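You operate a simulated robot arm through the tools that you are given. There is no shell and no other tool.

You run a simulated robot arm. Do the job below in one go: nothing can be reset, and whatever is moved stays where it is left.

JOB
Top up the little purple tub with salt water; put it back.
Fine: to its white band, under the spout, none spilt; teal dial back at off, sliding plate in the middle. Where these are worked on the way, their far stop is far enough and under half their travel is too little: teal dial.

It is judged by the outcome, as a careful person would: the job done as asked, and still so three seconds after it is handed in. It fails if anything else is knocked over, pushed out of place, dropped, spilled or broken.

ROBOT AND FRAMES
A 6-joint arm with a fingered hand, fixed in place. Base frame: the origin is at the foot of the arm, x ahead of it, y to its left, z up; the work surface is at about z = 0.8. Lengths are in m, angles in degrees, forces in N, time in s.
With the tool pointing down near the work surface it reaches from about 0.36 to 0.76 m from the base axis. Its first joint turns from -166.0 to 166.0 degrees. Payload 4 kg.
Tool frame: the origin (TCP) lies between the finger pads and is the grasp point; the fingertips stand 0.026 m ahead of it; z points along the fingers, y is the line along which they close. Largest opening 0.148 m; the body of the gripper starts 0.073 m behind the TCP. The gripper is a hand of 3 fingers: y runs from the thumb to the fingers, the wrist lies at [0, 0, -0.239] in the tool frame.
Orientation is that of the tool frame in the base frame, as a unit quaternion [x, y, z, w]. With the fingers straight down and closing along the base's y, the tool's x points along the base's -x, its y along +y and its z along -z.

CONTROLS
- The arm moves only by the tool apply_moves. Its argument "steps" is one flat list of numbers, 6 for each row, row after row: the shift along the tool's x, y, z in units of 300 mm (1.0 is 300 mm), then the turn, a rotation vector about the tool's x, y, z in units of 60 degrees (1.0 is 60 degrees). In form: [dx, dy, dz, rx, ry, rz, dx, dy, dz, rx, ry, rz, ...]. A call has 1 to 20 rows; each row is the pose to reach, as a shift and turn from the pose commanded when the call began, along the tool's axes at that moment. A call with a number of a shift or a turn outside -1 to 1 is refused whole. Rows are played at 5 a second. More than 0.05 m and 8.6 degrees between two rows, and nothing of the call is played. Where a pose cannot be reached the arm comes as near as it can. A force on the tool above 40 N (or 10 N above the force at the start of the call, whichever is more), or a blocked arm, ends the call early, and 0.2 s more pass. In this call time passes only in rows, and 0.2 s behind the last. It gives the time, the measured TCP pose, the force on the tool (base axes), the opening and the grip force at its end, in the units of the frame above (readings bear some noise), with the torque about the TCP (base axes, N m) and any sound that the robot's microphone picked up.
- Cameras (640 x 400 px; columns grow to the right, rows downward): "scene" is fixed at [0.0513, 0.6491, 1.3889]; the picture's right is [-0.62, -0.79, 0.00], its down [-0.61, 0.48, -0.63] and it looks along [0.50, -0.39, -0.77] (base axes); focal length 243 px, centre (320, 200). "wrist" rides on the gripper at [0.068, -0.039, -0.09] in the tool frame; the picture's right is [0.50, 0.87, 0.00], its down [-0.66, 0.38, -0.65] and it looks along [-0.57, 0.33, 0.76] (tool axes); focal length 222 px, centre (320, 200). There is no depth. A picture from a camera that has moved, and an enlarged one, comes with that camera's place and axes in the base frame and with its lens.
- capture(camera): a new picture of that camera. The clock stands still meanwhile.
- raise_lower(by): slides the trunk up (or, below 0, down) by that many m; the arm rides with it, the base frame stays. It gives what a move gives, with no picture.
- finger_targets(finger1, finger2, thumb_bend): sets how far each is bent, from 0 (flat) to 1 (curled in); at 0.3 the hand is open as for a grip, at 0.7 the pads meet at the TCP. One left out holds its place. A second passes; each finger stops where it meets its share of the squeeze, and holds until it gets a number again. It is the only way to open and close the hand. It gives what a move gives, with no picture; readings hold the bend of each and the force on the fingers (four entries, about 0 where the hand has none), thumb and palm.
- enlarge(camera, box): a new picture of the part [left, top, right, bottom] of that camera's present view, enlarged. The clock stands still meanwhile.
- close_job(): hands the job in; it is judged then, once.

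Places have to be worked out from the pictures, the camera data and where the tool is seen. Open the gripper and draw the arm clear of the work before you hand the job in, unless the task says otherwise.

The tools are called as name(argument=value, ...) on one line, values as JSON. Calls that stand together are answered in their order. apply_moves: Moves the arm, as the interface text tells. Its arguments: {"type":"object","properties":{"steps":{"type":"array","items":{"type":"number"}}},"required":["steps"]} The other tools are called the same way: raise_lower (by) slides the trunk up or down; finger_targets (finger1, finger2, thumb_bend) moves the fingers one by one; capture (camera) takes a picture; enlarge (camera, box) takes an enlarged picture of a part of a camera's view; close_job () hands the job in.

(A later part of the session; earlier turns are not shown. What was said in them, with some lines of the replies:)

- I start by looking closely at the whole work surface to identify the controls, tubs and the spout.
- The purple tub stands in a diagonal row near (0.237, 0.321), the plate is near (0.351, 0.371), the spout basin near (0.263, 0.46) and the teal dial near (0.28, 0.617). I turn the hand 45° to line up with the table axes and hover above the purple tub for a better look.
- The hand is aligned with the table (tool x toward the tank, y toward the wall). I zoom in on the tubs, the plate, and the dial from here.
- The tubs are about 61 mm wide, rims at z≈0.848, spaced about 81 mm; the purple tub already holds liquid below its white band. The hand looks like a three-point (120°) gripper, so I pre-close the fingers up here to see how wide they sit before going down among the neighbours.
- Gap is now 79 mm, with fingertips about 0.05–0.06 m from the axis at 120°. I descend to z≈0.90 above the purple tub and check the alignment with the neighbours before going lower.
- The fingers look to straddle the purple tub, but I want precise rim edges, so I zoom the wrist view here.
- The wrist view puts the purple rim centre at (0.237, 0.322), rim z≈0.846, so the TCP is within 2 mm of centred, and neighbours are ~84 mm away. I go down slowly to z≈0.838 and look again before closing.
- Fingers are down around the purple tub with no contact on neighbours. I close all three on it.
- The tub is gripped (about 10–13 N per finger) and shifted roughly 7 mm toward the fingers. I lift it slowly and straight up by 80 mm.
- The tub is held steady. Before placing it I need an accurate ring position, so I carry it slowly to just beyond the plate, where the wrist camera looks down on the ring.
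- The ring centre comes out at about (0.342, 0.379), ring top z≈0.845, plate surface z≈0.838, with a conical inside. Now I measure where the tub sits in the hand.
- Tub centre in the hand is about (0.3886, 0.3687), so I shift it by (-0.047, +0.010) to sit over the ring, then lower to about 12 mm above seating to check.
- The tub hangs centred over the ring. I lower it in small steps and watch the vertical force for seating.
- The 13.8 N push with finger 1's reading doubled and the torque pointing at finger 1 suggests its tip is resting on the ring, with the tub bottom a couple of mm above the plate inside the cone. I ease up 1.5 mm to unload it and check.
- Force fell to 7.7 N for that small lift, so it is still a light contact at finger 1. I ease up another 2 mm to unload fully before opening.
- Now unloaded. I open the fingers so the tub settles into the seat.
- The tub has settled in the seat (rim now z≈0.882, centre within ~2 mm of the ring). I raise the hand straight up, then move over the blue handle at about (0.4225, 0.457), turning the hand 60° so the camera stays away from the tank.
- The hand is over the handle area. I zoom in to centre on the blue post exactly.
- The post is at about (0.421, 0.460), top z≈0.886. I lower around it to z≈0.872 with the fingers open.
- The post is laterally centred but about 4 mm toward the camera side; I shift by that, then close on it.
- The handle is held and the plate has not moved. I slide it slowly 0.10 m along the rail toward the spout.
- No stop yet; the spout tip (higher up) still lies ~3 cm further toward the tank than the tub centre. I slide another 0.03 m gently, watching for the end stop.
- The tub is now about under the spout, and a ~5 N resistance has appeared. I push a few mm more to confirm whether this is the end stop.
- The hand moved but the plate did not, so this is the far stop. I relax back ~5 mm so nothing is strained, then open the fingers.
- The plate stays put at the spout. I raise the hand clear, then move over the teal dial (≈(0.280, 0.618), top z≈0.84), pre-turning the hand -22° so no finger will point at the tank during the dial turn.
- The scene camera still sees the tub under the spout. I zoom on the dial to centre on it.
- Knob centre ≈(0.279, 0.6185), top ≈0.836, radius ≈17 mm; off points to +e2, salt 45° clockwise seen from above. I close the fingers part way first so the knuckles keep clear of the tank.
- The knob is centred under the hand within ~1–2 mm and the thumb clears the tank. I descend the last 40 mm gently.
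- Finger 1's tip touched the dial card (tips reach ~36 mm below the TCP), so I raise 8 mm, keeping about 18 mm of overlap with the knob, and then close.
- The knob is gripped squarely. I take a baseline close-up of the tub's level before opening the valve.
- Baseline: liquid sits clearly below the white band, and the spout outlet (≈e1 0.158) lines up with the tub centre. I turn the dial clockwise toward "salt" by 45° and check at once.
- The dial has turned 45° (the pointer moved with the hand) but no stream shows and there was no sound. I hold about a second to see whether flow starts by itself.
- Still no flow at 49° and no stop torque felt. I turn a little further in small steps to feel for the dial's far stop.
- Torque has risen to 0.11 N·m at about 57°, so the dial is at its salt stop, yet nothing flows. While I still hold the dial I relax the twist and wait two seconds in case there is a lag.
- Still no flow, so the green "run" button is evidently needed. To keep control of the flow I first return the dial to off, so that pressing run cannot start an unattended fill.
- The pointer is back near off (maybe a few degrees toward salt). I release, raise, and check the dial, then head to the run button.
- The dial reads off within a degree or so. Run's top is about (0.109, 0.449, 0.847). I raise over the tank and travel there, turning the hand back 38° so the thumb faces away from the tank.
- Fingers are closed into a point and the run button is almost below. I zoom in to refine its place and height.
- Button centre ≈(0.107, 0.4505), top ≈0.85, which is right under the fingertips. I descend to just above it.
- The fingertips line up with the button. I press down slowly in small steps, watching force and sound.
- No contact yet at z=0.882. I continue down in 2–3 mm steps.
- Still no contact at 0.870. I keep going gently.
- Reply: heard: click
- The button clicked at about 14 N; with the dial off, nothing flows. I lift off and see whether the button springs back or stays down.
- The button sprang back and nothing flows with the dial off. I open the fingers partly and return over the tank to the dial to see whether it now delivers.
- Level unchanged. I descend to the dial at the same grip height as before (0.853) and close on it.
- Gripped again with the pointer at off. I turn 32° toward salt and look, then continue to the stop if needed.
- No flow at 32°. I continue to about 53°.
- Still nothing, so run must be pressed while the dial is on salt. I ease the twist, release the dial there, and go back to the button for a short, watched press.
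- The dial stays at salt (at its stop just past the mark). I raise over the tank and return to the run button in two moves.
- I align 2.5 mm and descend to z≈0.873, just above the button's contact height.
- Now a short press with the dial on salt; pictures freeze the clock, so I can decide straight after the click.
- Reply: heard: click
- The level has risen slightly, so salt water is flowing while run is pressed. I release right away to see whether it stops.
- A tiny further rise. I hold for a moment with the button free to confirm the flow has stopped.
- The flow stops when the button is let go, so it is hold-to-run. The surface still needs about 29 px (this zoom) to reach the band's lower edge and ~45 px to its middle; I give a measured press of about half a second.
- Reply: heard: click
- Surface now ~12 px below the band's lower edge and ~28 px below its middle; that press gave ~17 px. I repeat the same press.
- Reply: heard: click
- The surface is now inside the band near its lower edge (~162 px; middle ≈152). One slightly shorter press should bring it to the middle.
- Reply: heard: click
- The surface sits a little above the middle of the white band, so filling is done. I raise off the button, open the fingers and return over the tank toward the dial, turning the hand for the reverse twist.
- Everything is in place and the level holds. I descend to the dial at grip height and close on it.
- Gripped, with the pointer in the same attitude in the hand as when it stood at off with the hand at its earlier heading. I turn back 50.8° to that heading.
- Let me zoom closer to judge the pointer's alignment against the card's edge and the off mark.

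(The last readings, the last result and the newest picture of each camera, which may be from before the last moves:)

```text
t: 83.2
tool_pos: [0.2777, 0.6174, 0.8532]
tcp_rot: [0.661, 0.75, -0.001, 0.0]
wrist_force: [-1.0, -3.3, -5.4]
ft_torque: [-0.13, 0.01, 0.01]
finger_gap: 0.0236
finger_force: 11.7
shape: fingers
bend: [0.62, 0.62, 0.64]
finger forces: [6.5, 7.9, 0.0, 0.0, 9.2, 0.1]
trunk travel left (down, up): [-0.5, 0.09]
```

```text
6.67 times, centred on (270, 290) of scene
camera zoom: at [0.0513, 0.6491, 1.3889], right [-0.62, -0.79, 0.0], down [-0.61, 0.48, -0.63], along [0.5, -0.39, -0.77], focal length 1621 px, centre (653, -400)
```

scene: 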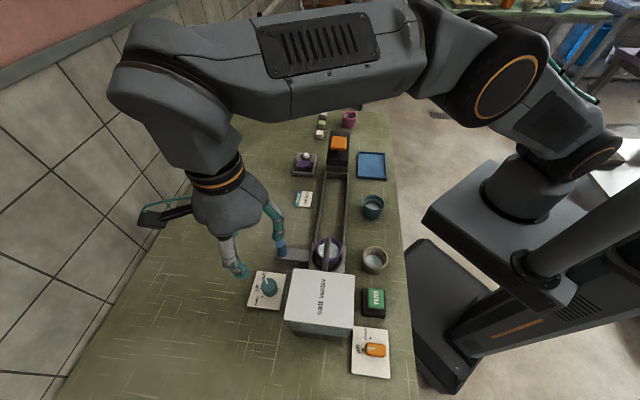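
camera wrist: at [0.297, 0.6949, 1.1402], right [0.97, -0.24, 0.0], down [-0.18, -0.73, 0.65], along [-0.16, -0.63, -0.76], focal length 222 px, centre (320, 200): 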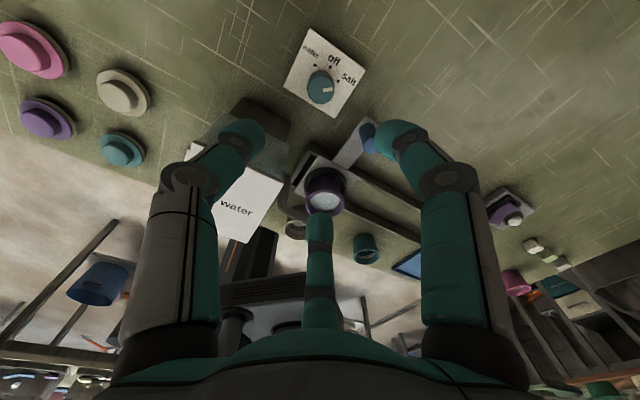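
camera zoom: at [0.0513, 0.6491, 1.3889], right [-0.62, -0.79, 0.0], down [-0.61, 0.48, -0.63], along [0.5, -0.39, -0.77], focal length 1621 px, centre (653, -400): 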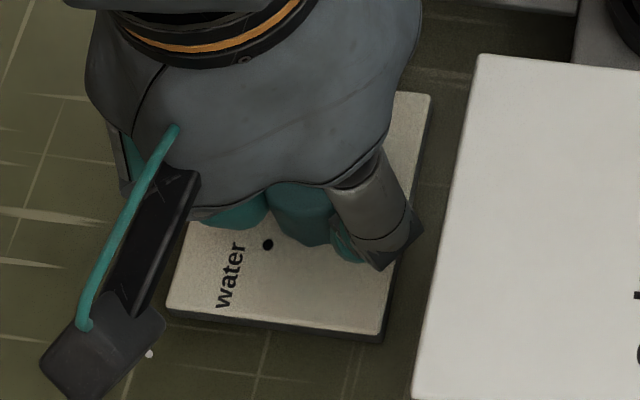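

The pointer is roughly 2–3° toward salt from the off line. I turn back another 2.7° and re-check.

apply_moves(steps=[0, 0, 0, 0, 0, -0.025, 0, 0, 0, 0, 0, -0.045])

finger_targets(finger1=0.5, finger2=0.5, thumb_bend=0.5)

enlarge(camera="wrist", box=[220, 50, 440, 250])

enlarge(camera="wrist", box=[290, 140, 370, 220])

```text
t: 83.8
tool_pos: [0.2773, 0.6174, 0.8529]
tcp_rot: [0.643, 0.765, 0.0, 0.001]
wrist_force: [-1.1, -2.8, -5.3]
ft_torque: [-0.1, -0.01, -0.04]
finger_gap: 0.0237
finger_force: 12.2
shape: fingers
bend: [0.62, 0.62, 0.64]
finger forces: [6.5, 8.1, 0.0, 0.0, 8.9, 0.0]
trunk travel left (down, up): [-0.5, 0.09]
```

```text
t: 84.8
tool_pos: [0.2774, 0.6188, 0.8527]
tcp_rot: [0.644, 0.765, 0.0, 0.0]
wrist_force: [0.2, 0.5, 0.3]
ft_torque: [-0.02, -0.01, 0.0]
finger_gap: 0.0618
finger_force: 0.1
shape: fingers
bend: [0.5, 0.5, 0.5]
finger forces: [0.0, 0.1, 0.0, 0.0, 0.0, 0.1]
trunk travel left (down, up): [-0.5, 0.09]
```

```text
2.00 times, centred on (330, 150) of wrist
camera zoom: at [0.2281, 0.6788, 0.9431], right [0.77, 0.64, 0.0], down [0.48, -0.58, 0.65], along [0.42, -0.5, -0.76], focal length 444 px, centre (300, 300)
```

zoom: 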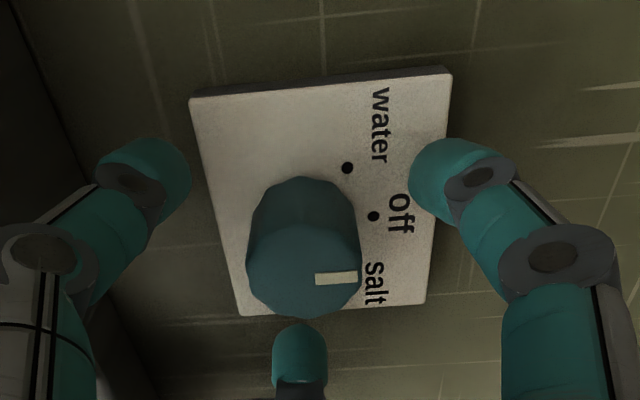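

```text
5.00 times, centred on (330, 180) of wrist
camera zoom: at [0.2281, 0.6788, 0.9431], right [0.77, 0.64, 0.0], down [0.48, -0.58, 0.65], along [0.42, -0.5, -0.76], focal length 1111 px, centre (270, 300)
```

zoom: 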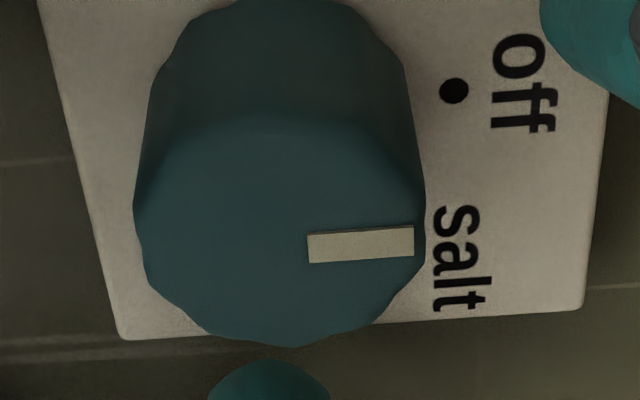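

The pointer is now parallel to the off line (card edges) within a fraction of a degree. I raise and go back over the blue handle, turning the hand 25°.

apply_moves(steps=[0, 0, -0.08, 0, 0, 0, 0, 0, -0.2, 0, 0, 0, 0, 0, -0.32, 0, 0, 0, 0, 0, -0.4, 0, 0, 0, -0.048, 0.027, -0.4, 0, 0, 0.083, -0.096, 0.054, -0.4, 0, 0, 0.166, -0.144, 0.081, -0.4, 0, 0, 0.249, -0.192, 0.108, -0.4, 0, 0, 0.332, -0.2397, 0.1345, -0.4, 0, 0, 0.415])

capture(camera="wrist")

enlarge(camera="scene", box=[235, 215, 355, 335])

```text
t: 86.8
tool_pos: [0.3308, 0.554, 0.9746]
tcp_rot: [0.795, 0.607, 0.0, 0.0]
wrist_force: [0.0, -0.1, 0.1]
ft_torque: [0.01, 0.01, -0.01]
finger_gap: 0.0618
finger_force: 0.1
shape: fingers
bend: [0.5, 0.5, 0.5]
finger forces: [0.0, 0.0, 0.0, 0.1, 0.0, 0.1]
trunk travel left (down, up): [-0.5, 0.09]
```

```text
taken
camera wrist: at [0.3102, 0.6303, 1.0632], right [0.97, 0.26, 0.0], down [0.19, -0.73, 0.65], along [0.17, -0.63, -0.76], focal length 222 px, centre (320, 200)
```

wrist: 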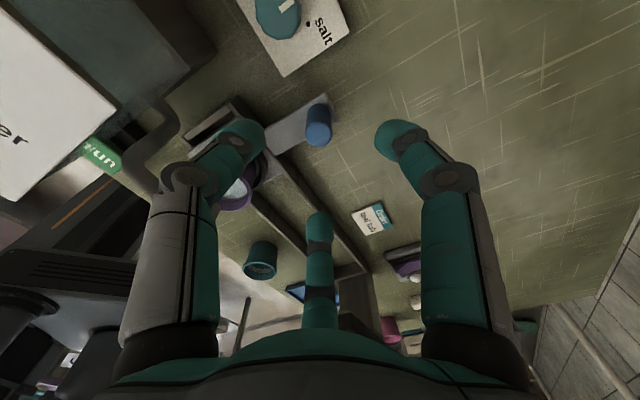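

```text
3.33 times, centred on (295, 275) of scene
camera zoom: at [0.0513, 0.6491, 1.3889], right [-0.62, -0.79, 0.0], down [-0.61, 0.48, -0.63], along [0.5, -0.39, -0.77], focal length 810 px, centre (403, -50)
```

zoom: 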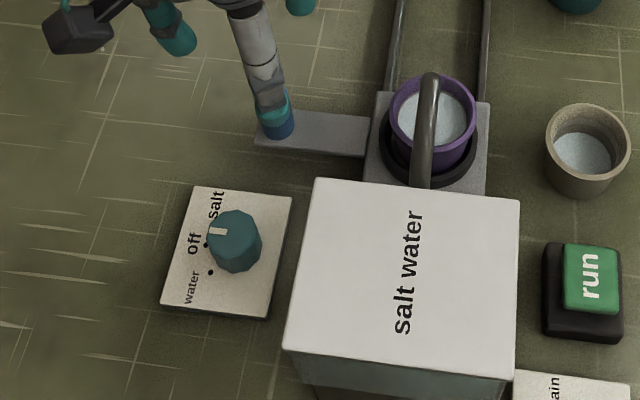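

The handle is centred under the hand, and the dial reads off in the scene view. I lower around the post and close on it.

apply_moves(steps=[0, 0, 0.07, 0, 0, 0, 0, 0, 0.15, 0, 0, 0, 0, 0, 0.23, 0, 0, 0, 0, 0, 0.3, 0, 0, 0, 0, 0, 0.342, 0, 0, 0])

enlarge(camera="wrist", box=[200, 60, 440, 260])

```text
t: 88.0
tool_pos: [0.3312, 0.5557, 0.8704]
tcp_rot: [0.794, 0.608, 0.001, 0.001]
wrist_force: [0.0, -0.3, -0.7]
ft_torque: [-0.03, 0.04, 0.01]
finger_gap: 0.0615
finger_force: 0.1
shape: fingers
bend: [0.5, 0.5, 0.5]
finger forces: [0.1, 0.0, 0.0, 0.0, 0.0, 0.1]
trunk travel left (down, up): [-0.5, 0.09]
```

```text
2.00 times, centred on (320, 160) of wrist
camera zoom: at [0.3103, 0.6306, 0.9604], right [0.97, 0.26, 0.0], down [0.19, -0.73, 0.65], along [0.17, -0.63, -0.76], focal length 444 px, centre (320, 280)
```

zoom: 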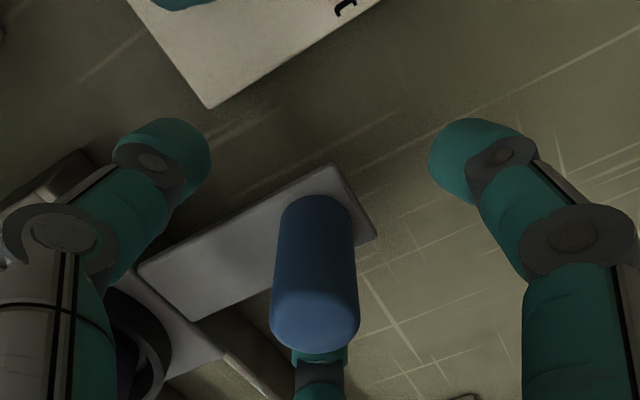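

The post is well centred between the fingers. I close on it.

finger_targets(finger1=0.7, finger2=0.7, thumb_bend=0.7)

enlarge(camera="scene", box=[235, 195, 365, 315])

```text
t: 89.0
tool_pos: [0.3289, 0.5552, 0.8709]
tcp_rot: [0.794, 0.608, 0.0, -0.001]
wrist_force: [-1.9, -2.5, -1.9]
ft_torque: [-0.04, 0.04, -0.02]
finger_gap: 0.0109
finger_force: 7.6
shape: fingers
bend: [0.66, 0.62, 0.67]
finger forces: [2.8, 7.1, 0.0, 0.0, 5.4, 0.0]
trunk travel left (down, up): [-0.5, 0.09]
```

```text
3.33 times, centred on (300, 255) of scene
camera zoom: at [0.0513, 0.6491, 1.3889], right [-0.62, -0.79, 0.0], down [-0.61, 0.48, -0.63], along [0.5, -0.39, -0.77], focal length 810 px, centre (387, 17)
```

zoom: 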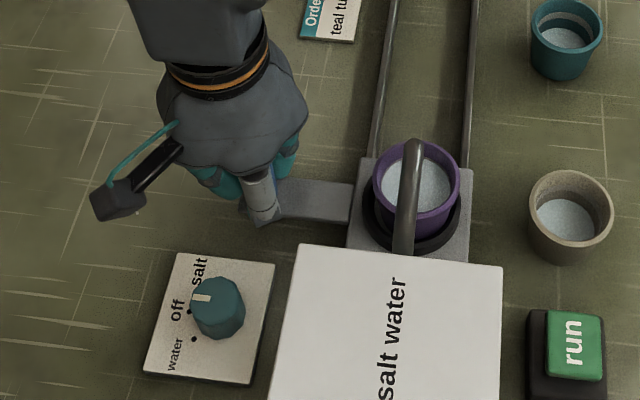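

The grip pose matches the first one exactly, so the plate travelled 0.1286 m. I slide it back by that amount, slowly and smoothly because the tub is now full to the band.

apply_moves(steps=[-0.0019, 0.0033, 0, 0, 0, 0, -0.0073, 0.0126, 0, 0, 0, 0, -0.0158, 0.0275, 0, 0, 0, 0, -0.0269, 0.0468, 0, 0, 0, 0, -0.0402, 0.0699, 0, 0, 0, 0, -0.0553, 0.0962, 0, 0, 0, 0, -0.0716, 0.1245, 0, 0, 0, 0, -0.0891, 0.155, 0, 0, 0, 0, -0.1069, 0.1858, 0, 0, 0, 0, -0.1246, 0.2166, 0, 0, 0, 0, -0.1421, 0.2471, 0, 0, 0, 0, -0.1584, 0.2754, 0, 0, 0, 0, -0.1735, 0.3017, 0, 0, 0, 0, -0.1868, 0.3248, 0, 0, 0, 0, -0.1979, 0.3441, 0, 0, 0, 0, -0.2064, 0.359, 0, 0, 0, 0, -0.2118, 0.3683, 0, 0, 0, 0, -0.2137, 0.3716, 0, 0, 0, 0])

enlarge(camera="scene", box=[240, 140, 370, 270])

enlarge(camera="scene", box=[300, 180, 370, 250])

```text
t: 92.8
tool_pos: [0.42, 0.4631, 0.8714]
tcp_rot: [0.794, 0.608, 0.0, 0.001]
wrist_force: [-0.3, -1.3, -2.7]
ft_torque: [-0.06, 0.03, -0.03]
finger_gap: 0.0107
finger_force: 7.6
shape: fingers
bend: [0.66, 0.62, 0.66]
finger forces: [2.8, 6.9, 0.1, 0.1, 5.5, 0.0]
trunk travel left (down, up): [-0.5, 0.09]
```

```text
3.08 times, centred on (305, 205) of scene
camera zoom: at [0.0513, 0.6491, 1.3889], right [-0.62, -0.79, 0.0], down [-0.61, 0.48, -0.63], along [0.5, -0.39, -0.77], focal length 748 px, centre (366, 185)
```

zoom: 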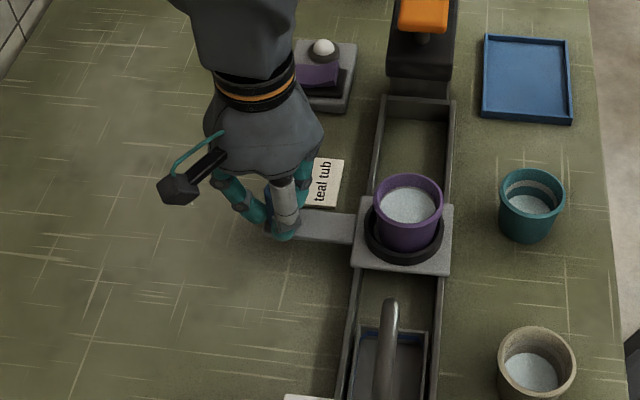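

```text
5.71 times, centred on (335, 215) of scene
camera zoom: at [0.0513, 0.6491, 1.3889], right [-0.62, -0.79, 0.0], down [-0.61, 0.48, -0.63], along [0.5, -0.39, -0.77], focal length 1389 px, centre (234, 114)
```

zoom: 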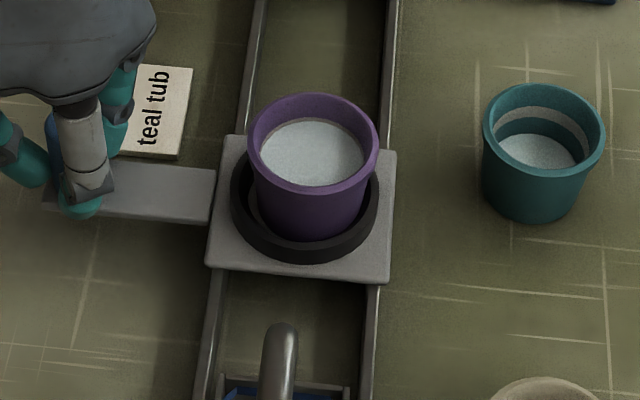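

The plate is back exactly where it stood at first, with the level still in the band. I release the handle and raise the hand.

finger_targets(finger1=0.42, finger2=0.42, thumb_bend=0.42)

apply_moves(steps=[0, 0, -0.06, 0, 0, 0, 0, 0, -0.15, 0, 0, 0, 0, 0, -0.25, 0, 0, 0, 0, 0, -0.33, 0, 0, 0])

enlarge(camera="scene", box=[240, 140, 370, 270])

enlarge(camera="scene", box=[300, 180, 370, 250])

```text
t: 93.8
tool_pos: [0.4218, 0.4638, 0.8708]
tcp_rot: [0.794, 0.608, 0.0, 0.0]
wrist_force: [0.2, -0.1, 0.7]
ft_torque: [0.04, 0.01, 0.01]
finger_gap: 0.0882
finger_force: 0.0
shape: fingers
bend: [0.42, 0.42, 0.42]
finger forces: [0.1, 0.0, 0.0, 0.1, 0.1, 0.0]
trunk travel left (down, up): [-0.5, 0.09]
```

```text
t: 94.8
tool_pos: [0.4195, 0.4629, 0.9693]
tcp_rot: [0.794, 0.608, 0.0, 0.0]
wrist_force: [0.2, 0.5, -0.6]
ft_torque: [-0.01, 0.0, 0.01]
finger_gap: 0.0879
finger_force: 0.1
shape: fingers
bend: [0.42, 0.42, 0.42]
finger forces: [0.0, 0.0, 0.0, 0.0, 0.0, 0.0]
trunk travel left (down, up): [-0.5, 0.09]
```

```text
3.08 times, centred on (305, 205) of scene
camera zoom: at [0.0513, 0.6491, 1.3889], right [-0.62, -0.79, 0.0], down [-0.61, 0.48, -0.63], along [0.5, -0.39, -0.77], focal length 748 px, centre (366, 185)
```

zoom: 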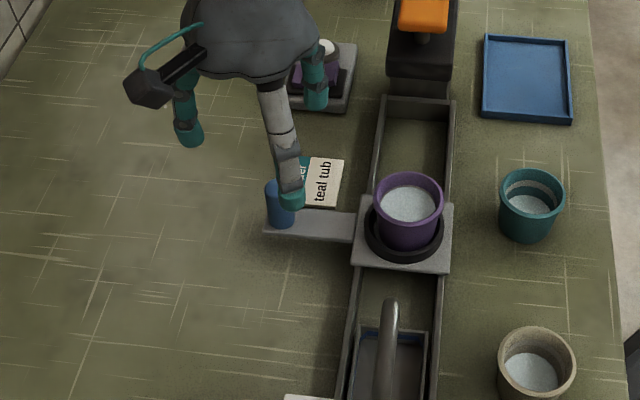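

```text
5.71 times, centred on (335, 215) of scene
camera zoom: at [0.0513, 0.6491, 1.3889], right [-0.62, -0.79, 0.0], down [-0.61, 0.48, -0.63], along [0.5, -0.39, -0.77], focal length 1389 px, centre (234, 114)
```

zoom: 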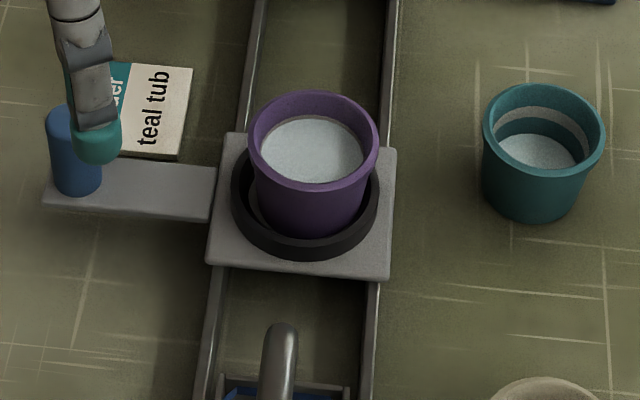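

Plate and handle are back at the middle. I move over the tub with the hand turned back 60° (thumb toward the table edge), aiming the grip centre at the tub.

apply_moves(steps=[-0.0443, -0.0241, 0, 0, 0, -0.125, -0.0887, -0.0482, 0, 0, 0, -0.25, -0.133, -0.0723, 0, 0, 0, -0.375, -0.1774, -0.0964, 0, 0, 0, -0.5, -0.2217, -0.1204, 0, 0, 0, -0.625, -0.266, -0.1445, 0, 0, 0, -0.75, -0.3104, -0.1686, 0, 0, 0, -0.875, -0.3547, -0.1927, 0, 0, 0, -1.0])

enlarge(camera="wrist", box=[200, 40, 440, 240])

enlarge(camera="scene", box=[300, 180, 370, 250])

```text
t: 96.6
tool_pos: [0.3371, 0.3753, 0.9693]
tcp_rot: [0.383, 0.924, 0.0, 0.0]
wrist_force: [-0.1, -0.3, -0.4]
ft_torque: [0.05, 0.0, -0.03]
finger_gap: 0.088
finger_force: 0.1
shape: fingers
bend: [0.42, 0.42, 0.42]
finger forces: [0.0, 0.0, 0.0, 0.0, 0.1, 0.1]
trunk travel left (down, up): [-0.5, 0.09]
```

```text
2.00 times, centred on (320, 140) of wrist
camera zoom: at [0.262, 0.3961, 1.0596], right [0.26, 0.97, 0.0], down [0.73, -0.2, 0.65], along [0.63, -0.17, -0.76], focal length 444 px, centre (320, 320)
```

zoom: 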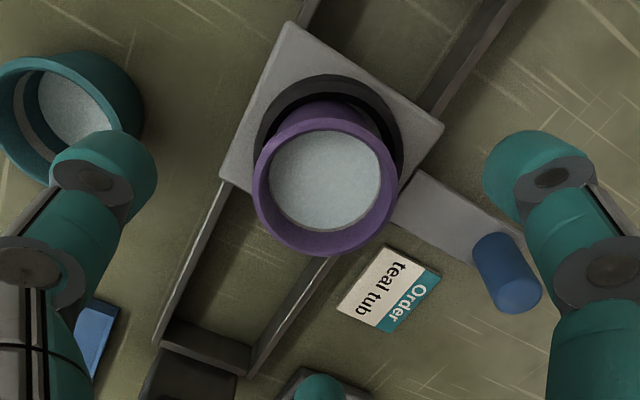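

```text
5.71 times, centred on (335, 215) of scene
camera zoom: at [0.0513, 0.6491, 1.3889], right [-0.62, -0.79, 0.0], down [-0.61, 0.48, -0.63], along [0.5, -0.39, -0.77], focal length 1389 px, centre (234, 114)
```

zoom: 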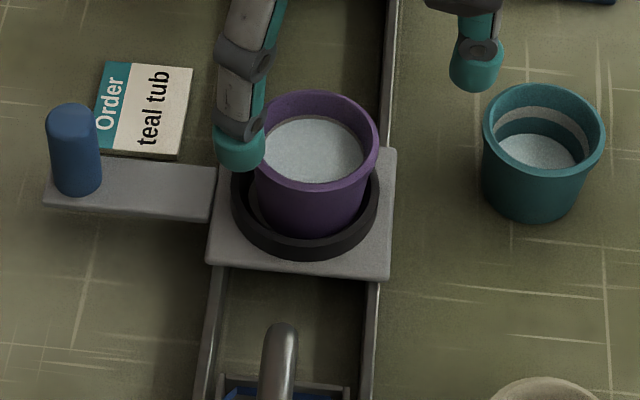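

The tub is within 2 mm of the grip centre. I lower straight to z≈0.884 (fingertips just above the ring) and check.

apply_moves(steps=[0, -0.002, 0.06, 0, 0, 0, 0, -0.004, 0.13, 0, 0, 0, 0, -0.005, 0.2, 0, 0, 0, 0, -0.005, 0.25, 0, 0, 0, 0, -0.005, 0.277, 0, 0, 0, 0, -0.005, 0.284, 0, 0, 0])

enlarge(camera="wrist", box=[200, 60, 440, 260])

enlarge(camera="scene", box=[300, 180, 370, 250])

```text
t: 98.0
tool_pos: [0.336, 0.3761, 0.8844]
tcp_rot: [0.384, 0.923, 0.0, 0.0]
wrist_force: [-0.2, -0.6, -0.2]
ft_torque: [0.03, 0.03, -0.02]
finger_gap: 0.0881
finger_force: 0.0
shape: fingers
bend: [0.42, 0.42, 0.42]
finger forces: [0.1, 0.0, 0.1, 0.0, 0.0, 0.0]
trunk travel left (down, up): [-0.5, 0.09]
```

```text
2.00 times, centred on (320, 160) of wrist
camera zoom: at [0.2615, 0.396, 0.9741], right [0.26, 0.97, 0.0], down [0.73, -0.2, 0.65], along [0.63, -0.17, -0.76], focal length 444 px, centre (320, 280)
```

zoom: 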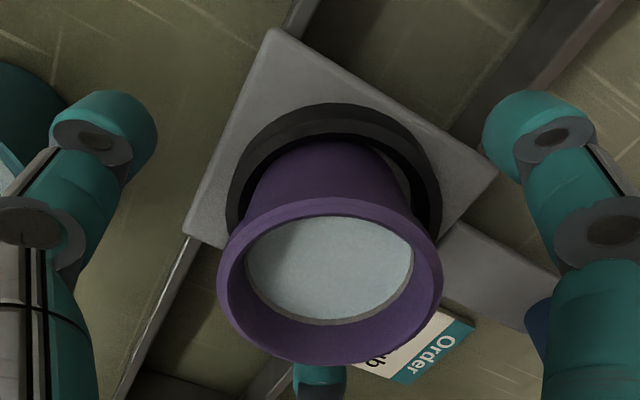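

```text
5.71 times, centred on (335, 215) of scene
camera zoom: at [0.0513, 0.6491, 1.3889], right [-0.62, -0.79, 0.0], down [-0.61, 0.48, -0.63], along [0.5, -0.39, -0.77], focal length 1389 px, centre (234, 114)
```

zoom: 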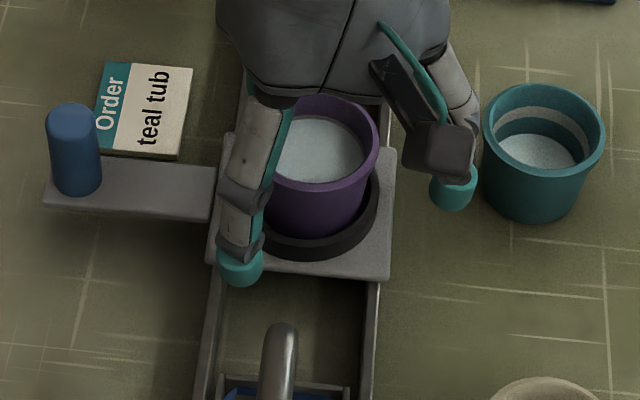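

Fingers are around the tub with no contact; a thin strip of the band still shows above the liquid. I close the grip.

finger_targets(finger1=0.7, finger2=0.7, thumb_bend=0.7)

enlarge(camera="wrist", box=[200, 60, 440, 260])

enlarge(camera="scene", box=[300, 180, 370, 250])

```text
t: 99.0
tool_pos: [0.3374, 0.3748, 0.8839]
tcp_rot: [0.383, 0.924, 0.0, 0.0]
wrist_force: [0.5, 0.9, -0.2]
ft_torque: [0.03, 0.0, 0.01]
finger_gap: 0.0371
finger_force: 16.2
shape: fingers
bend: [0.56, 0.55, 0.62]
finger forces: [9.9, 10.2, 0.0, 0.0, 12.6, 0.0]
trunk travel left (down, up): [-0.5, 0.09]
```

```text
2.00 times, centred on (320, 160) of wrist
camera zoom: at [0.2615, 0.396, 0.9742], right [0.26, 0.97, 0.0], down [0.73, -0.2, 0.65], along [0.63, -0.17, -0.76], focal length 444 px, centre (320, 280)
```

zoom: 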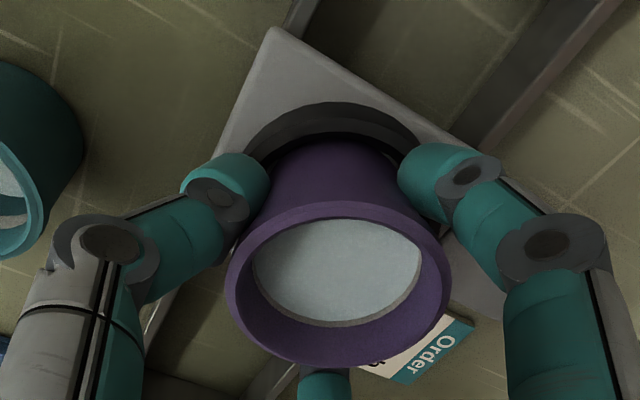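

```text
5.71 times, centred on (335, 215) of scene
camera zoom: at [0.0513, 0.6491, 1.3889], right [-0.62, -0.79, 0.0], down [-0.61, 0.48, -0.63], along [0.5, -0.39, -0.77], focal length 1389 px, centre (234, 114)
```

zoom: 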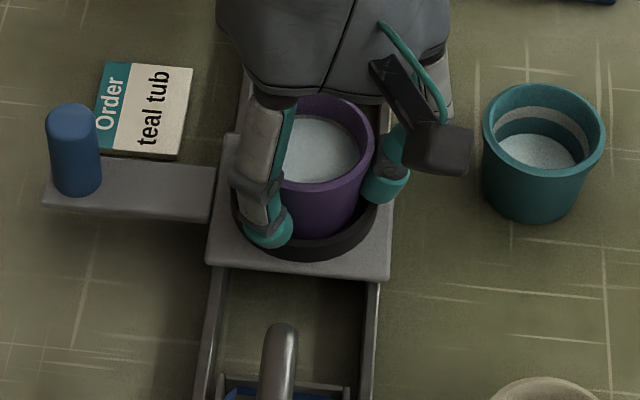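

The tub is gripped level. I lift it slowly straight up out of the ring.

apply_moves(steps=[0, 0, -0.006, 0, 0, 0, 0, 0, -0.018, 0, 0, 0, 0, 0, -0.036, 0, 0, 0, 0, 0, -0.06, 0, 0, 0, 0, 0, -0.088, 0, 0, 0, 0, 0, -0.116, 0, 0, 0, 0, 0, -0.144, 0, 0, 0, 0, 0, -0.172, 0, 0, 0, 0, 0, -0.197, 0, 0, 0, 0, 0, -0.217, 0, 0, 0, 0, 0, -0.228, 0, 0, 0, 0, 0, -0.233, 0, 0, 0])

enlarge(camera="wrist", box=[200, 60, 440, 260])

enlarge(camera="scene", box=[290, 150, 410, 270])

```text
t: 101.6
tool_pos: [0.3356, 0.374, 0.9545]
tcp_rot: [0.383, 0.924, 0.0, 0.0]
wrist_force: [0.0, -0.2, -1.5]
ft_torque: [0.01, 0.0, 0.04]
finger_gap: 0.0371
finger_force: 15.4
shape: fingers
bend: [0.56, 0.55, 0.62]
finger forces: [9.9, 10.3, 0.1, 0.0, 12.5, 0.1]
trunk travel left (down, up): [-0.5, 0.09]
```

```text
2.00 times, centred on (320, 160) of wrist
camera zoom: at [0.2613, 0.3955, 1.0442], right [0.26, 0.97, 0.0], down [0.73, -0.2, 0.65], along [0.63, -0.17, -0.76], focal length 444 px, centre (320, 280)
```

zoom: 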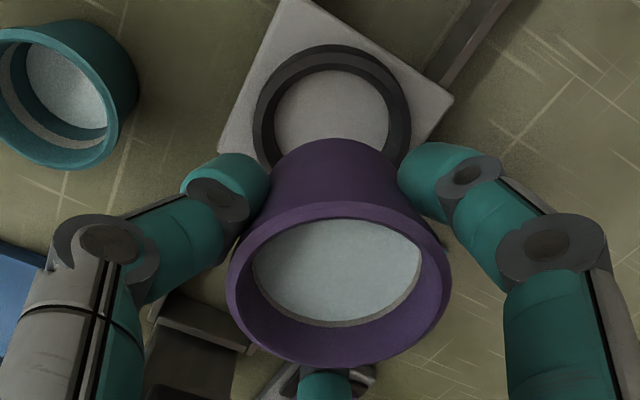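

```text
3.33 times, centred on (350, 210) of scene
camera zoom: at [0.0513, 0.6491, 1.3889], right [-0.62, -0.79, 0.0], down [-0.61, 0.48, -0.63], along [0.5, -0.39, -0.77], focal length 810 px, centre (220, 167)
```

zoom: 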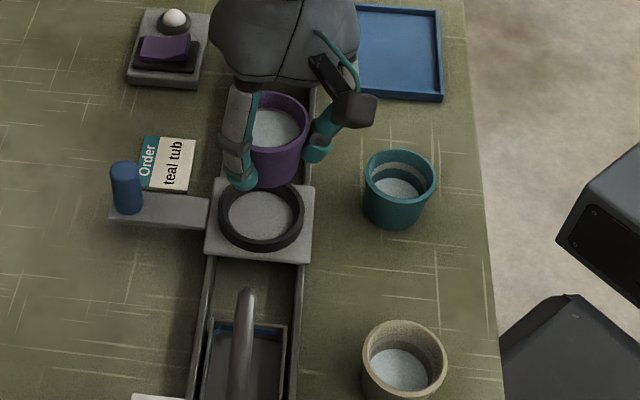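

The tub hangs level and the plate stayed put. I carry it smoothly back above its original spot (tub target (0.237, 0.322)).

apply_moves(steps=[0.0011, -0.0035, 0, 0, 0, 0, 0.004, -0.0131, 0, 0, 0, 0, 0.0088, -0.0285, 0, 0, 0, 0, 0.015, -0.0484, 0, 0, 0, 0, 0.0224, -0.0723, 0, 0, 0, 0, 0.0308, -0.0996, 0, 0, 0, 0, 0.0399, -0.1288, 0, 0, 0, 0, 0.0496, -0.1603, 0, 0, 0, 0, 0.0595, -0.1923, 0, 0, 0, 0, 0.0694, -0.2242, 0, 0, 0, 0, 0.0791, -0.2557, 0, 0, 0, 0, 0.0882, -0.2849, 0, 0, 0, 0, 0.0966, -0.3122, 0, 0, 0, 0, 0.104, -0.3361, 0, 0, 0, 0, 0.1102, -0.356, 0, 0, 0, 0, 0.115, -0.3714, 0, 0, 0, 0, 0.1179, -0.381, 0, 0, 0, 0, 0.119, -0.3845, 0, 0, 0, 0])

capture(camera="wrist")

enlarge(camera="scene", box=[320, 170, 440, 290])

```text
t: 105.4
tool_pos: [0.2293, 0.3182, 0.9539]
tcp_rot: [0.384, 0.924, 0.001, 0.0]
wrist_force: [-1.1, 0.0, -1.5]
ft_torque: [0.0, -0.01, 0.01]
finger_gap: 0.0373
finger_force: 15.6
shape: fingers
bend: [0.56, 0.55, 0.62]
finger forces: [9.9, 10.3, 0.0, 0.1, 12.5, 0.0]
trunk travel left (down, up): [-0.5, 0.09]
```

```text
taken
camera wrist: at [0.1541, 0.3395, 1.0439], right [0.26, 0.97, 0.0], down [0.73, -0.2, 0.65], along [0.63, -0.17, -0.76], focal length 222 px, centre (320, 200)
```

wrist: 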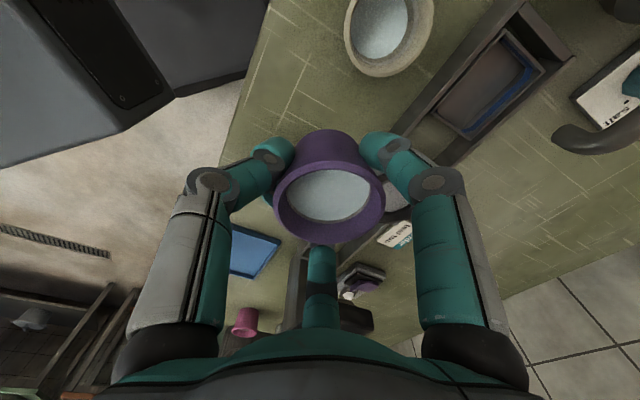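

```text
3.33 times, centred on (380, 230) of scene
camera zoom: at [0.0513, 0.6491, 1.3889], right [-0.62, -0.79, 0.0], down [-0.61, 0.48, -0.63], along [0.5, -0.39, -0.77], focal length 810 px, centre (120, 100)
```

zoom: 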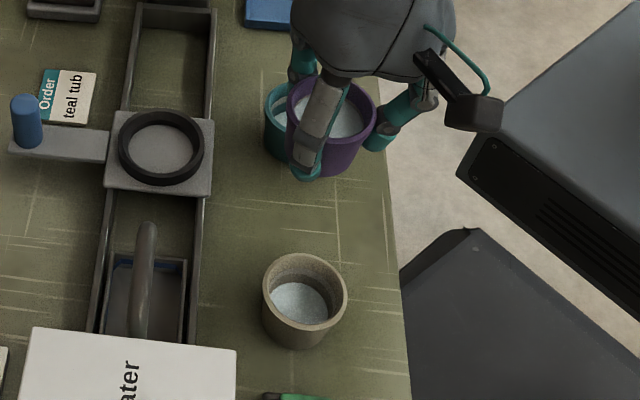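

The tub is above its old spot (centre ≈(0.2378, 0.3222)), clear of both neighbours. I lower it smoothly to about 6 mm above the table.

apply_moves(steps=[0, 0, 0.006, 0, 0, 0, 0, 0, 0.02, 0, 0, 0, 0, 0, 0.045, 0, 0, 0, 0, 0, 0.08, 0, 0, 0, 0, 0, 0.12, 0, 0, 0, 0, 0, 0.16, 0, 0, 0, 0, 0, 0.2, 0, 0, 0, 0, 0, 0.24, 0, 0, 0, 0, 0, 0.275, 0, 0, 0, 0, 0, 0.303, 0, 0, 0, 0, 0, 0.322, 0, 0, 0, 0, 0, 0.333, 0, 0, 0])

enlarge(camera="wrist", box=[180, 20, 460, 260])

enlarge(camera="scene", box=[335, 190, 415, 270])

```text
t: 108.0
tool_pos: [0.2297, 0.3178, 0.8547]
tcp_rot: [0.384, 0.923, 0.0, 0.0]
wrist_force: [-0.1, 0.2, 0.1]
ft_torque: [-0.01, -0.03, -0.04]
finger_gap: 0.0368
finger_force: 16.5
shape: fingers
bend: [0.56, 0.55, 0.62]
finger forces: [9.9, 10.3, 0.0, 0.0, 12.5, 0.1]
trunk travel left (down, up): [-0.5, 0.09]
```

```text
1.67 times, centred on (320, 140) of wrist
camera zoom: at [0.1539, 0.3396, 0.944], right [0.26, 0.97, 0.0], down [0.73, -0.2, 0.65], along [0.63, -0.17, -0.76], focal length 370 px, centre (320, 300)
```

zoom: 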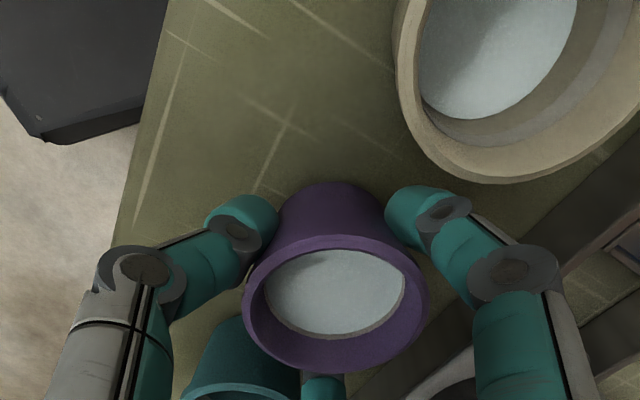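

```text
5.00 times, centred on (375, 230) of scene
camera zoom: at [0.0513, 0.6491, 1.3889], right [-0.62, -0.79, 0.0], down [-0.61, 0.48, -0.63], along [0.5, -0.39, -0.77], focal length 1216 px, centre (45, 50)
```

zoom: 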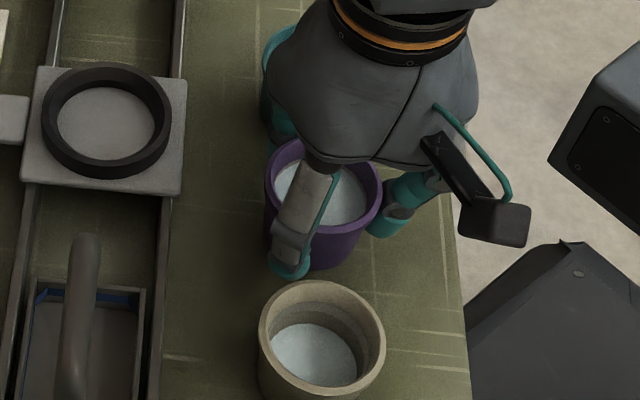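

Clear on both sides. I lower in 1.5 mm steps until the table takes the weight.

apply_moves(steps=[0, 0, 0.005, 0, 0, 0, 0, 0, 0.01, 0, 0, 0, 0, 0, 0.015, 0, 0, 0, 0, 0, 0.02, 0, 0, 0])

```text
t: 109.0
tool_pos: [0.2297, 0.3183, 0.8483]
tcp_rot: [0.384, 0.923, 0.0, 0.001]
wrist_force: [0.1, 0.2, -1.8]
ft_torque: [-0.02, 0.01, -0.02]
finger_gap: 0.0367
finger_force: 16.3
shape: fingers
bend: [0.56, 0.55, 0.62]
finger forces: [9.9, 10.2, 0.1, 0.1, 12.4, 0.0]
trunk travel left (down, up): [-0.5, 0.09]
```

No contact yet at 0.848. I continue in 1 mm steps.

apply_moves(steps=[0, 0, 0.0035, 0, 0, 0, 0, 0, 0.007, 0, 0, 0])

enlarge(camera="scene", box=[335, 190, 415, 270])

```text
t: 109.6
tool_pos: [0.2281, 0.3186, 0.8465]
tcp_rot: [0.384, 0.923, 0.0, 0.001]
wrist_force: [-1.7, 0.2, 2.5]
ft_torque: [0.0, -0.02, -0.04]
finger_gap: 0.0369
finger_force: 16.9
shape: fingers
bend: [0.56, 0.55, 0.62]
finger forces: [9.7, 10.0, 0.0, 0.0, 12.9, 0.1]
trunk travel left (down, up): [-0.5, 0.09]
```

```text
5.00 times, centred on (375, 230) of scene
camera zoom: at [0.0513, 0.6491, 1.3889], right [-0.62, -0.79, 0.0], down [-0.61, 0.48, -0.63], along [0.5, -0.39, -0.77], focal length 1216 px, centre (45, 50)
```

zoom: 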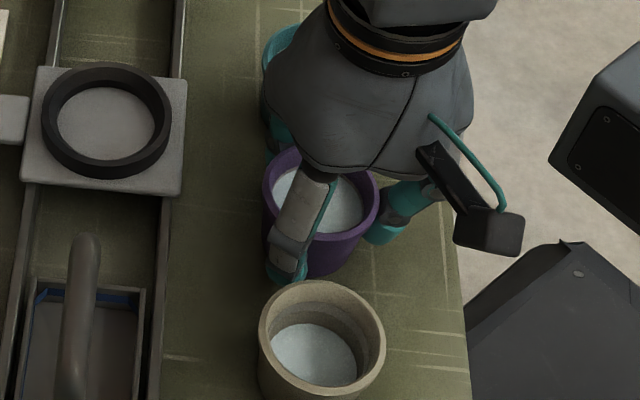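

The table now carries the tub (+4 N change, no torque). I open just enough: thumb wider, fingers 1 and 2 only slightly so they stay clear of the neighbouring tubs.

finger_targets(finger1=0.53, finger2=0.52, thumb_bend=0.5)

enlarge(camera="wrist", box=[180, 20, 460, 260])

enlarge(camera="scene", box=[335, 190, 415, 270])

```text
t: 110.6
tool_pos: [0.23, 0.3193, 0.8462]
tcp_rot: [0.384, 0.924, 0.0, 0.0]
wrist_force: [0.3, 0.1, 0.0]
ft_torque: [-0.02, -0.03, 0.01]
finger_gap: 0.0568
finger_force: 0.1
shape: fingers
bend: [0.53, 0.52, 0.5]
finger forces: [0.0, 0.0, 0.1, 0.0, 0.0, 0.1]
trunk travel left (down, up): [-0.5, 0.09]
```

```text
1.67 times, centred on (320, 140) of wrist
camera zoom: at [0.1542, 0.3396, 0.9361], right [0.26, 0.97, 0.0], down [0.73, -0.2, 0.65], along [0.63, -0.17, -0.76], focal length 370 px, centre (320, 300)
```

zoom: 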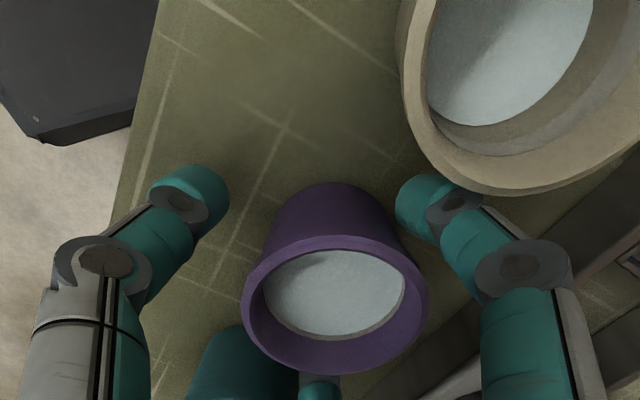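

```text
5.00 times, centred on (375, 230) of scene
camera zoom: at [0.0513, 0.6491, 1.3889], right [-0.62, -0.79, 0.0], down [-0.61, 0.48, -0.63], along [0.5, -0.39, -0.77], focal length 1216 px, centre (45, 50)
```

zoom: 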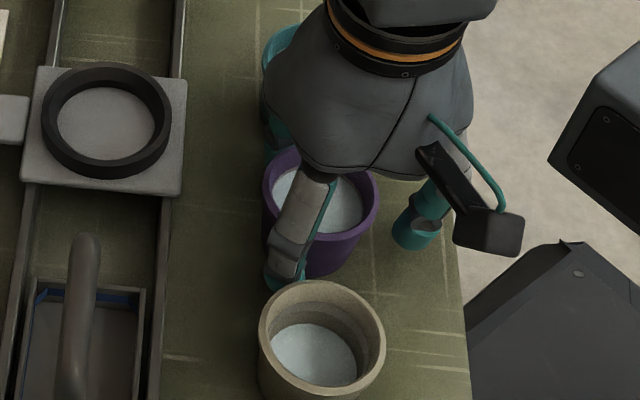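

The tub stands still with clearance all around. I shift 5 mm toward the wall side to gain room, then raise slowly.

apply_moves(steps=[0, 0.008, 0, 0, 0, 0, 0, 0.015, 0, 0, 0, 0, 0, 0.015, -0.02, 0, 0, 0, 0, 0.015, -0.05, 0, 0, 0, 0, 0.015, -0.09, 0, 0, 0, 0, 0.015, -0.14, 0, 0, 0, 0, 0.015, -0.2, 0, 0, 0, 0, 0.015, -0.27, 0, 0, 0, 0, 0.015, -0.35, 0, 0, 0])

capture(camera="wrist")

capture(camera="scene")

```text
t: 112.6
tool_pos: [0.2319, 0.3214, 0.9513]
tcp_rot: [0.384, 0.923, 0.0, -0.001]
wrist_force: [-0.4, 0.3, -0.2]
ft_torque: [-0.01, 0.01, -0.01]
finger_gap: 0.0568
finger_force: 0.1
shape: fingers
bend: [0.53, 0.52, 0.5]
finger forces: [0.0, 0.1, 0.1, 0.0, 0.0, 0.0]
trunk travel left (down, up): [-0.5, 0.09]
```

```text
taken
camera wrist: at [0.1571, 0.3428, 1.0411], right [0.26, 0.97, 0.0], down [0.73, -0.2, 0.65], along [0.63, -0.17, -0.76], focal length 222 px, centre (320, 200)
```

wrist: 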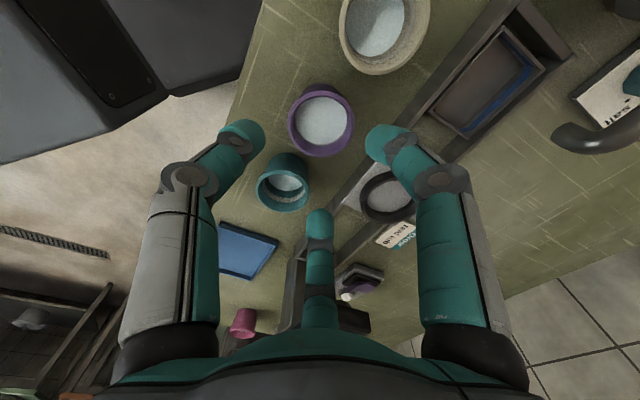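

```text
taken
```

scene: 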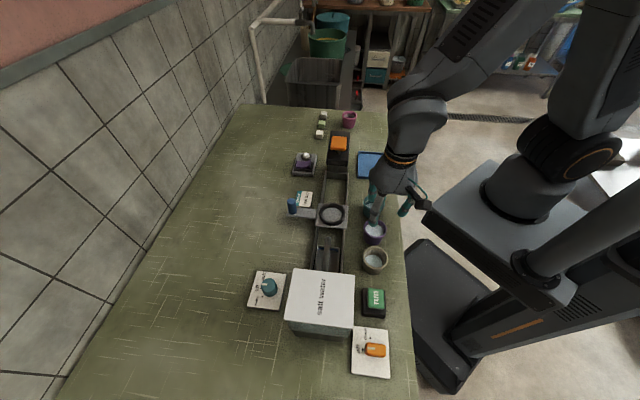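

The purple tub is back in the row. I draw the arm up and away to its start area, then open the hand and inspect everything.

apply_moves(steps=[0, 0, -0.1, 0, 0, 0, 0, 0, -0.2, 0, 0, 0, -0.037, -0.001, -0.26, 0, 0, -0.107, -0.074, -0.0015, -0.32, 0, 0, -0.214, -0.111, -0.002, -0.38, 0, 0, -0.321, -0.148, -0.003, -0.43, 0, 0, -0.429, -0.185, -0.0035, -0.48, 0, 0, -0.536, -0.222, -0.004, -0.54, 0, 0, -0.643, -0.258, -0.005, -0.587, 0, 0, -0.75])

finger_targets(finger1=0.3, finger2=0.3, thumb_bend=0.3)

capture(camera="scene")

enlarge(camera="scene", box=[340, 180, 410, 280])

enlarge(camera="scene", box=[240, 260, 300, 320])

enlarge(camera="scene", box=[270, 100, 420, 270])

enlarge(camera="wrist", box=[280, 0, 640, 220])

```text
t: 114.6
tool_pos: [0.2865, 0.2666, 1.1288]
tcp_rot: [0.0, 1.0, 0.001, -0.001]
wrist_force: [0.1, 0.2, -1.3]
ft_torque: [0.02, 0.02, -0.01]
finger_gap: 0.0566
finger_force: 0.0
shape: fingers
bend: [0.53, 0.52, 0.5]
finger forces: [0.1, 0.0, 0.0, 0.1, 0.1, 0.0]
trunk travel left (down, up): [-0.5, 0.09]
```

```text
t: 115.6
tool_pos: [0.2855, 0.2665, 1.1266]
tcp_rot: [0.002, 1.0, 0.0, 0.0]
wrist_force: [-0.7, 0.2, -0.5]
ft_torque: [0.02, 0.0, -0.01]
finger_gap: 0.1265
finger_force: 0.1
shape: fingers
bend: [0.3, 0.3, 0.3]
finger forces: [0.0, 0.0, 0.1, 0.0, 0.0, 0.0]
trunk travel left (down, up): [-0.5, 0.09]
```

```text
taken
```

scene: 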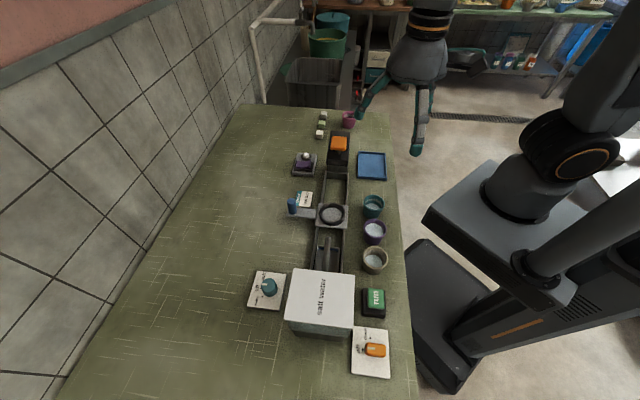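

```text
4.00 times, centred on (375, 230) of scene
camera zoom: at [0.0513, 0.6491, 1.3889], right [-0.62, -0.79, 0.0], down [-0.61, 0.48, -0.63], along [0.5, -0.39, -0.77], focal length 972 px, centre (100, 80)
```

zoom: 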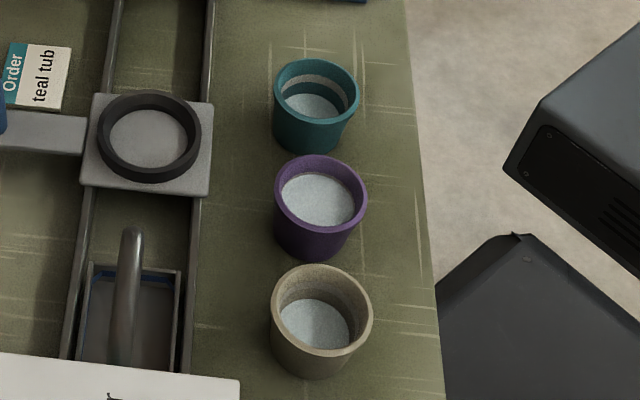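

```text
6.67 times, centred on (270, 290) of scene
camera zoom: at [0.0513, 0.6491, 1.3889], right [-0.62, -0.79, 0.0], down [-0.61, 0.48, -0.63], along [0.5, -0.39, -0.77], focal length 1621 px, centre (653, -400)
```

zoom: 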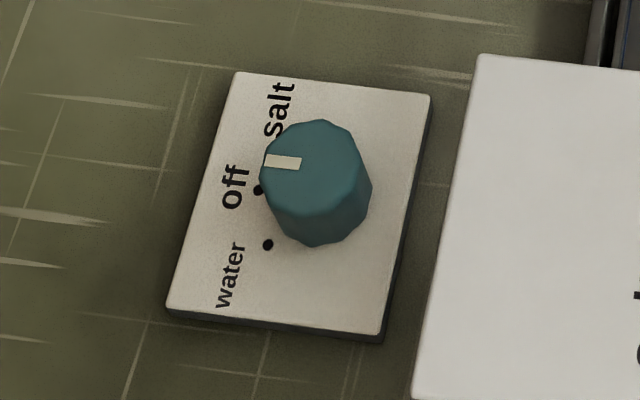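

```text
2.35 times, centred on (345, 185) of scene
camera zoom: at [0.0513, 0.6491, 1.3889], right [-0.62, -0.79, 0.0], down [-0.61, 0.48, -0.63], along [0.5, -0.39, -0.77], focal length 572 px, centre (261, 235)
```

zoom: 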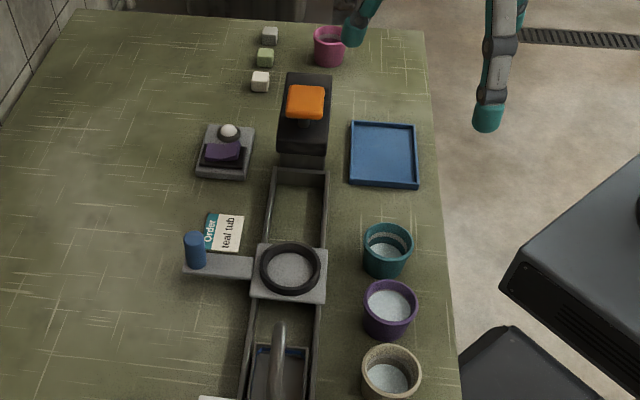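

```text
1.78 times, centred on (460, 110) of wrist
camera zoom: at [0.2184, 0.2279, 1.2177], right [-0.5, 0.87, 0.0], down [0.66, 0.38, 0.65], along [0.57, 0.33, -0.76], focal length 395 px, centre (71, 360)
```

zoom: 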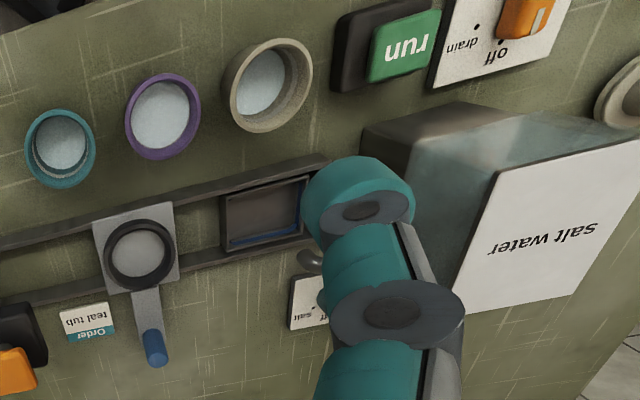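

Dial, plate, handle and neighbours match the starting picture, and the purple tub is within ~2 mm of its old place. A last close look at the level in the tub.

enlarge(camera="scene", box=[362, 215, 390, 245])

enlarge(camera="wrist", box=[340, 30, 400, 95])

enlarge(camera="scene", box=[300, 235, 350, 285])

```text
13.33 times, centred on (376, 230) of scene
camera zoom: at [0.0513, 0.6491, 1.3889], right [-0.62, -0.79, 0.0], down [-0.61, 0.48, -0.63], along [0.5, -0.39, -0.77], focal length 3241 px, centre (-427, -200)
```

zoom: 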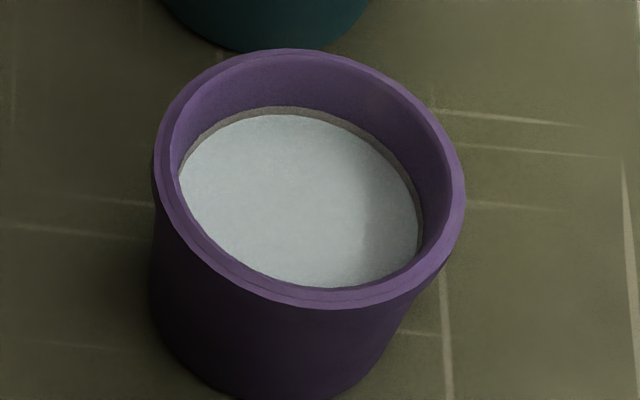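

```text
6.15 times, centred on (370, 62) of wrist
camera zoom: at [0.2184, 0.2279, 1.2177], right [-0.5, 0.87, 0.0], down [0.66, 0.38, 0.65], along [0.57, 0.33, -0.76], focal length 1367 px, centre (12, 1046)
```

zoom: 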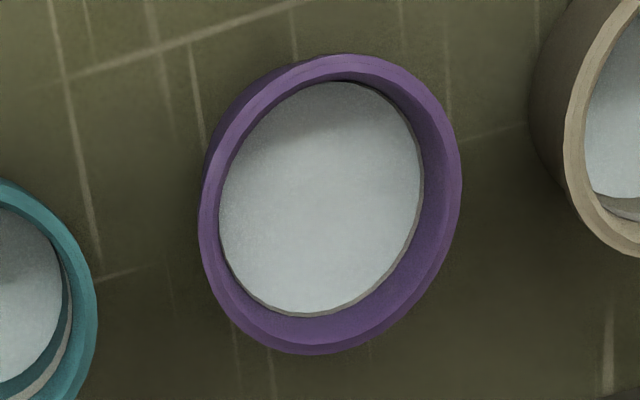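

```text
8.00 times, centred on (325, 260) of scene
camera zoom: at [0.0513, 0.6491, 1.3889], right [-0.62, -0.79, 0.0], down [-0.61, 0.48, -0.63], along [0.5, -0.39, -0.77], focal length 1945 px, centre (280, -280)
```

zoom: 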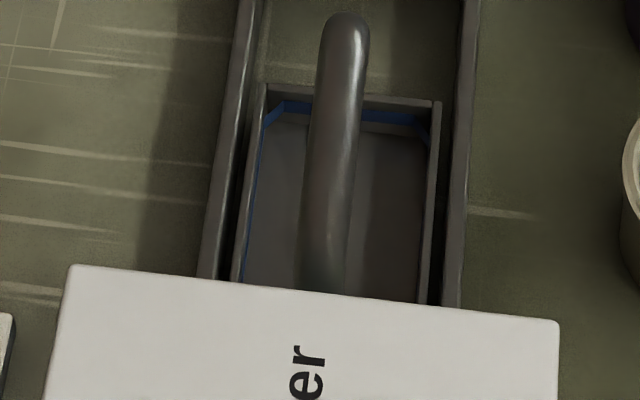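

The liquid surface lies within the white band, with a thin strip still showing above it. The basin is dry, the dial is at off, the plate is in the middle, and the arm is clear with the hand open. I hand the job in.

close_job()

```text
The job is handed in.
```

The purple tub is topped up with salt water to its white band and back in its place in the row, about 2 mm from where it stood. The job is handed in; no verdict came back.

- **Level:** the surface lies inside the band, a little above its middle, with a thin strip of band still showing above the liquid.
- **Spills:** I saw none, and the basin under the spout looks dry.
- **Teal dial:** back at off. I turned it to its salt stop twice, because the first try gave no flow.
- **Run button:** I had to use the green "run" button. Water flows only while it is held down with the dial on salt, so I filled in short presses.
- **Sliding plate:** back in the middle, where it was at the start.
- **Everything else:** the other tubs and items match the starting picture. The arm is clear with the hand open.
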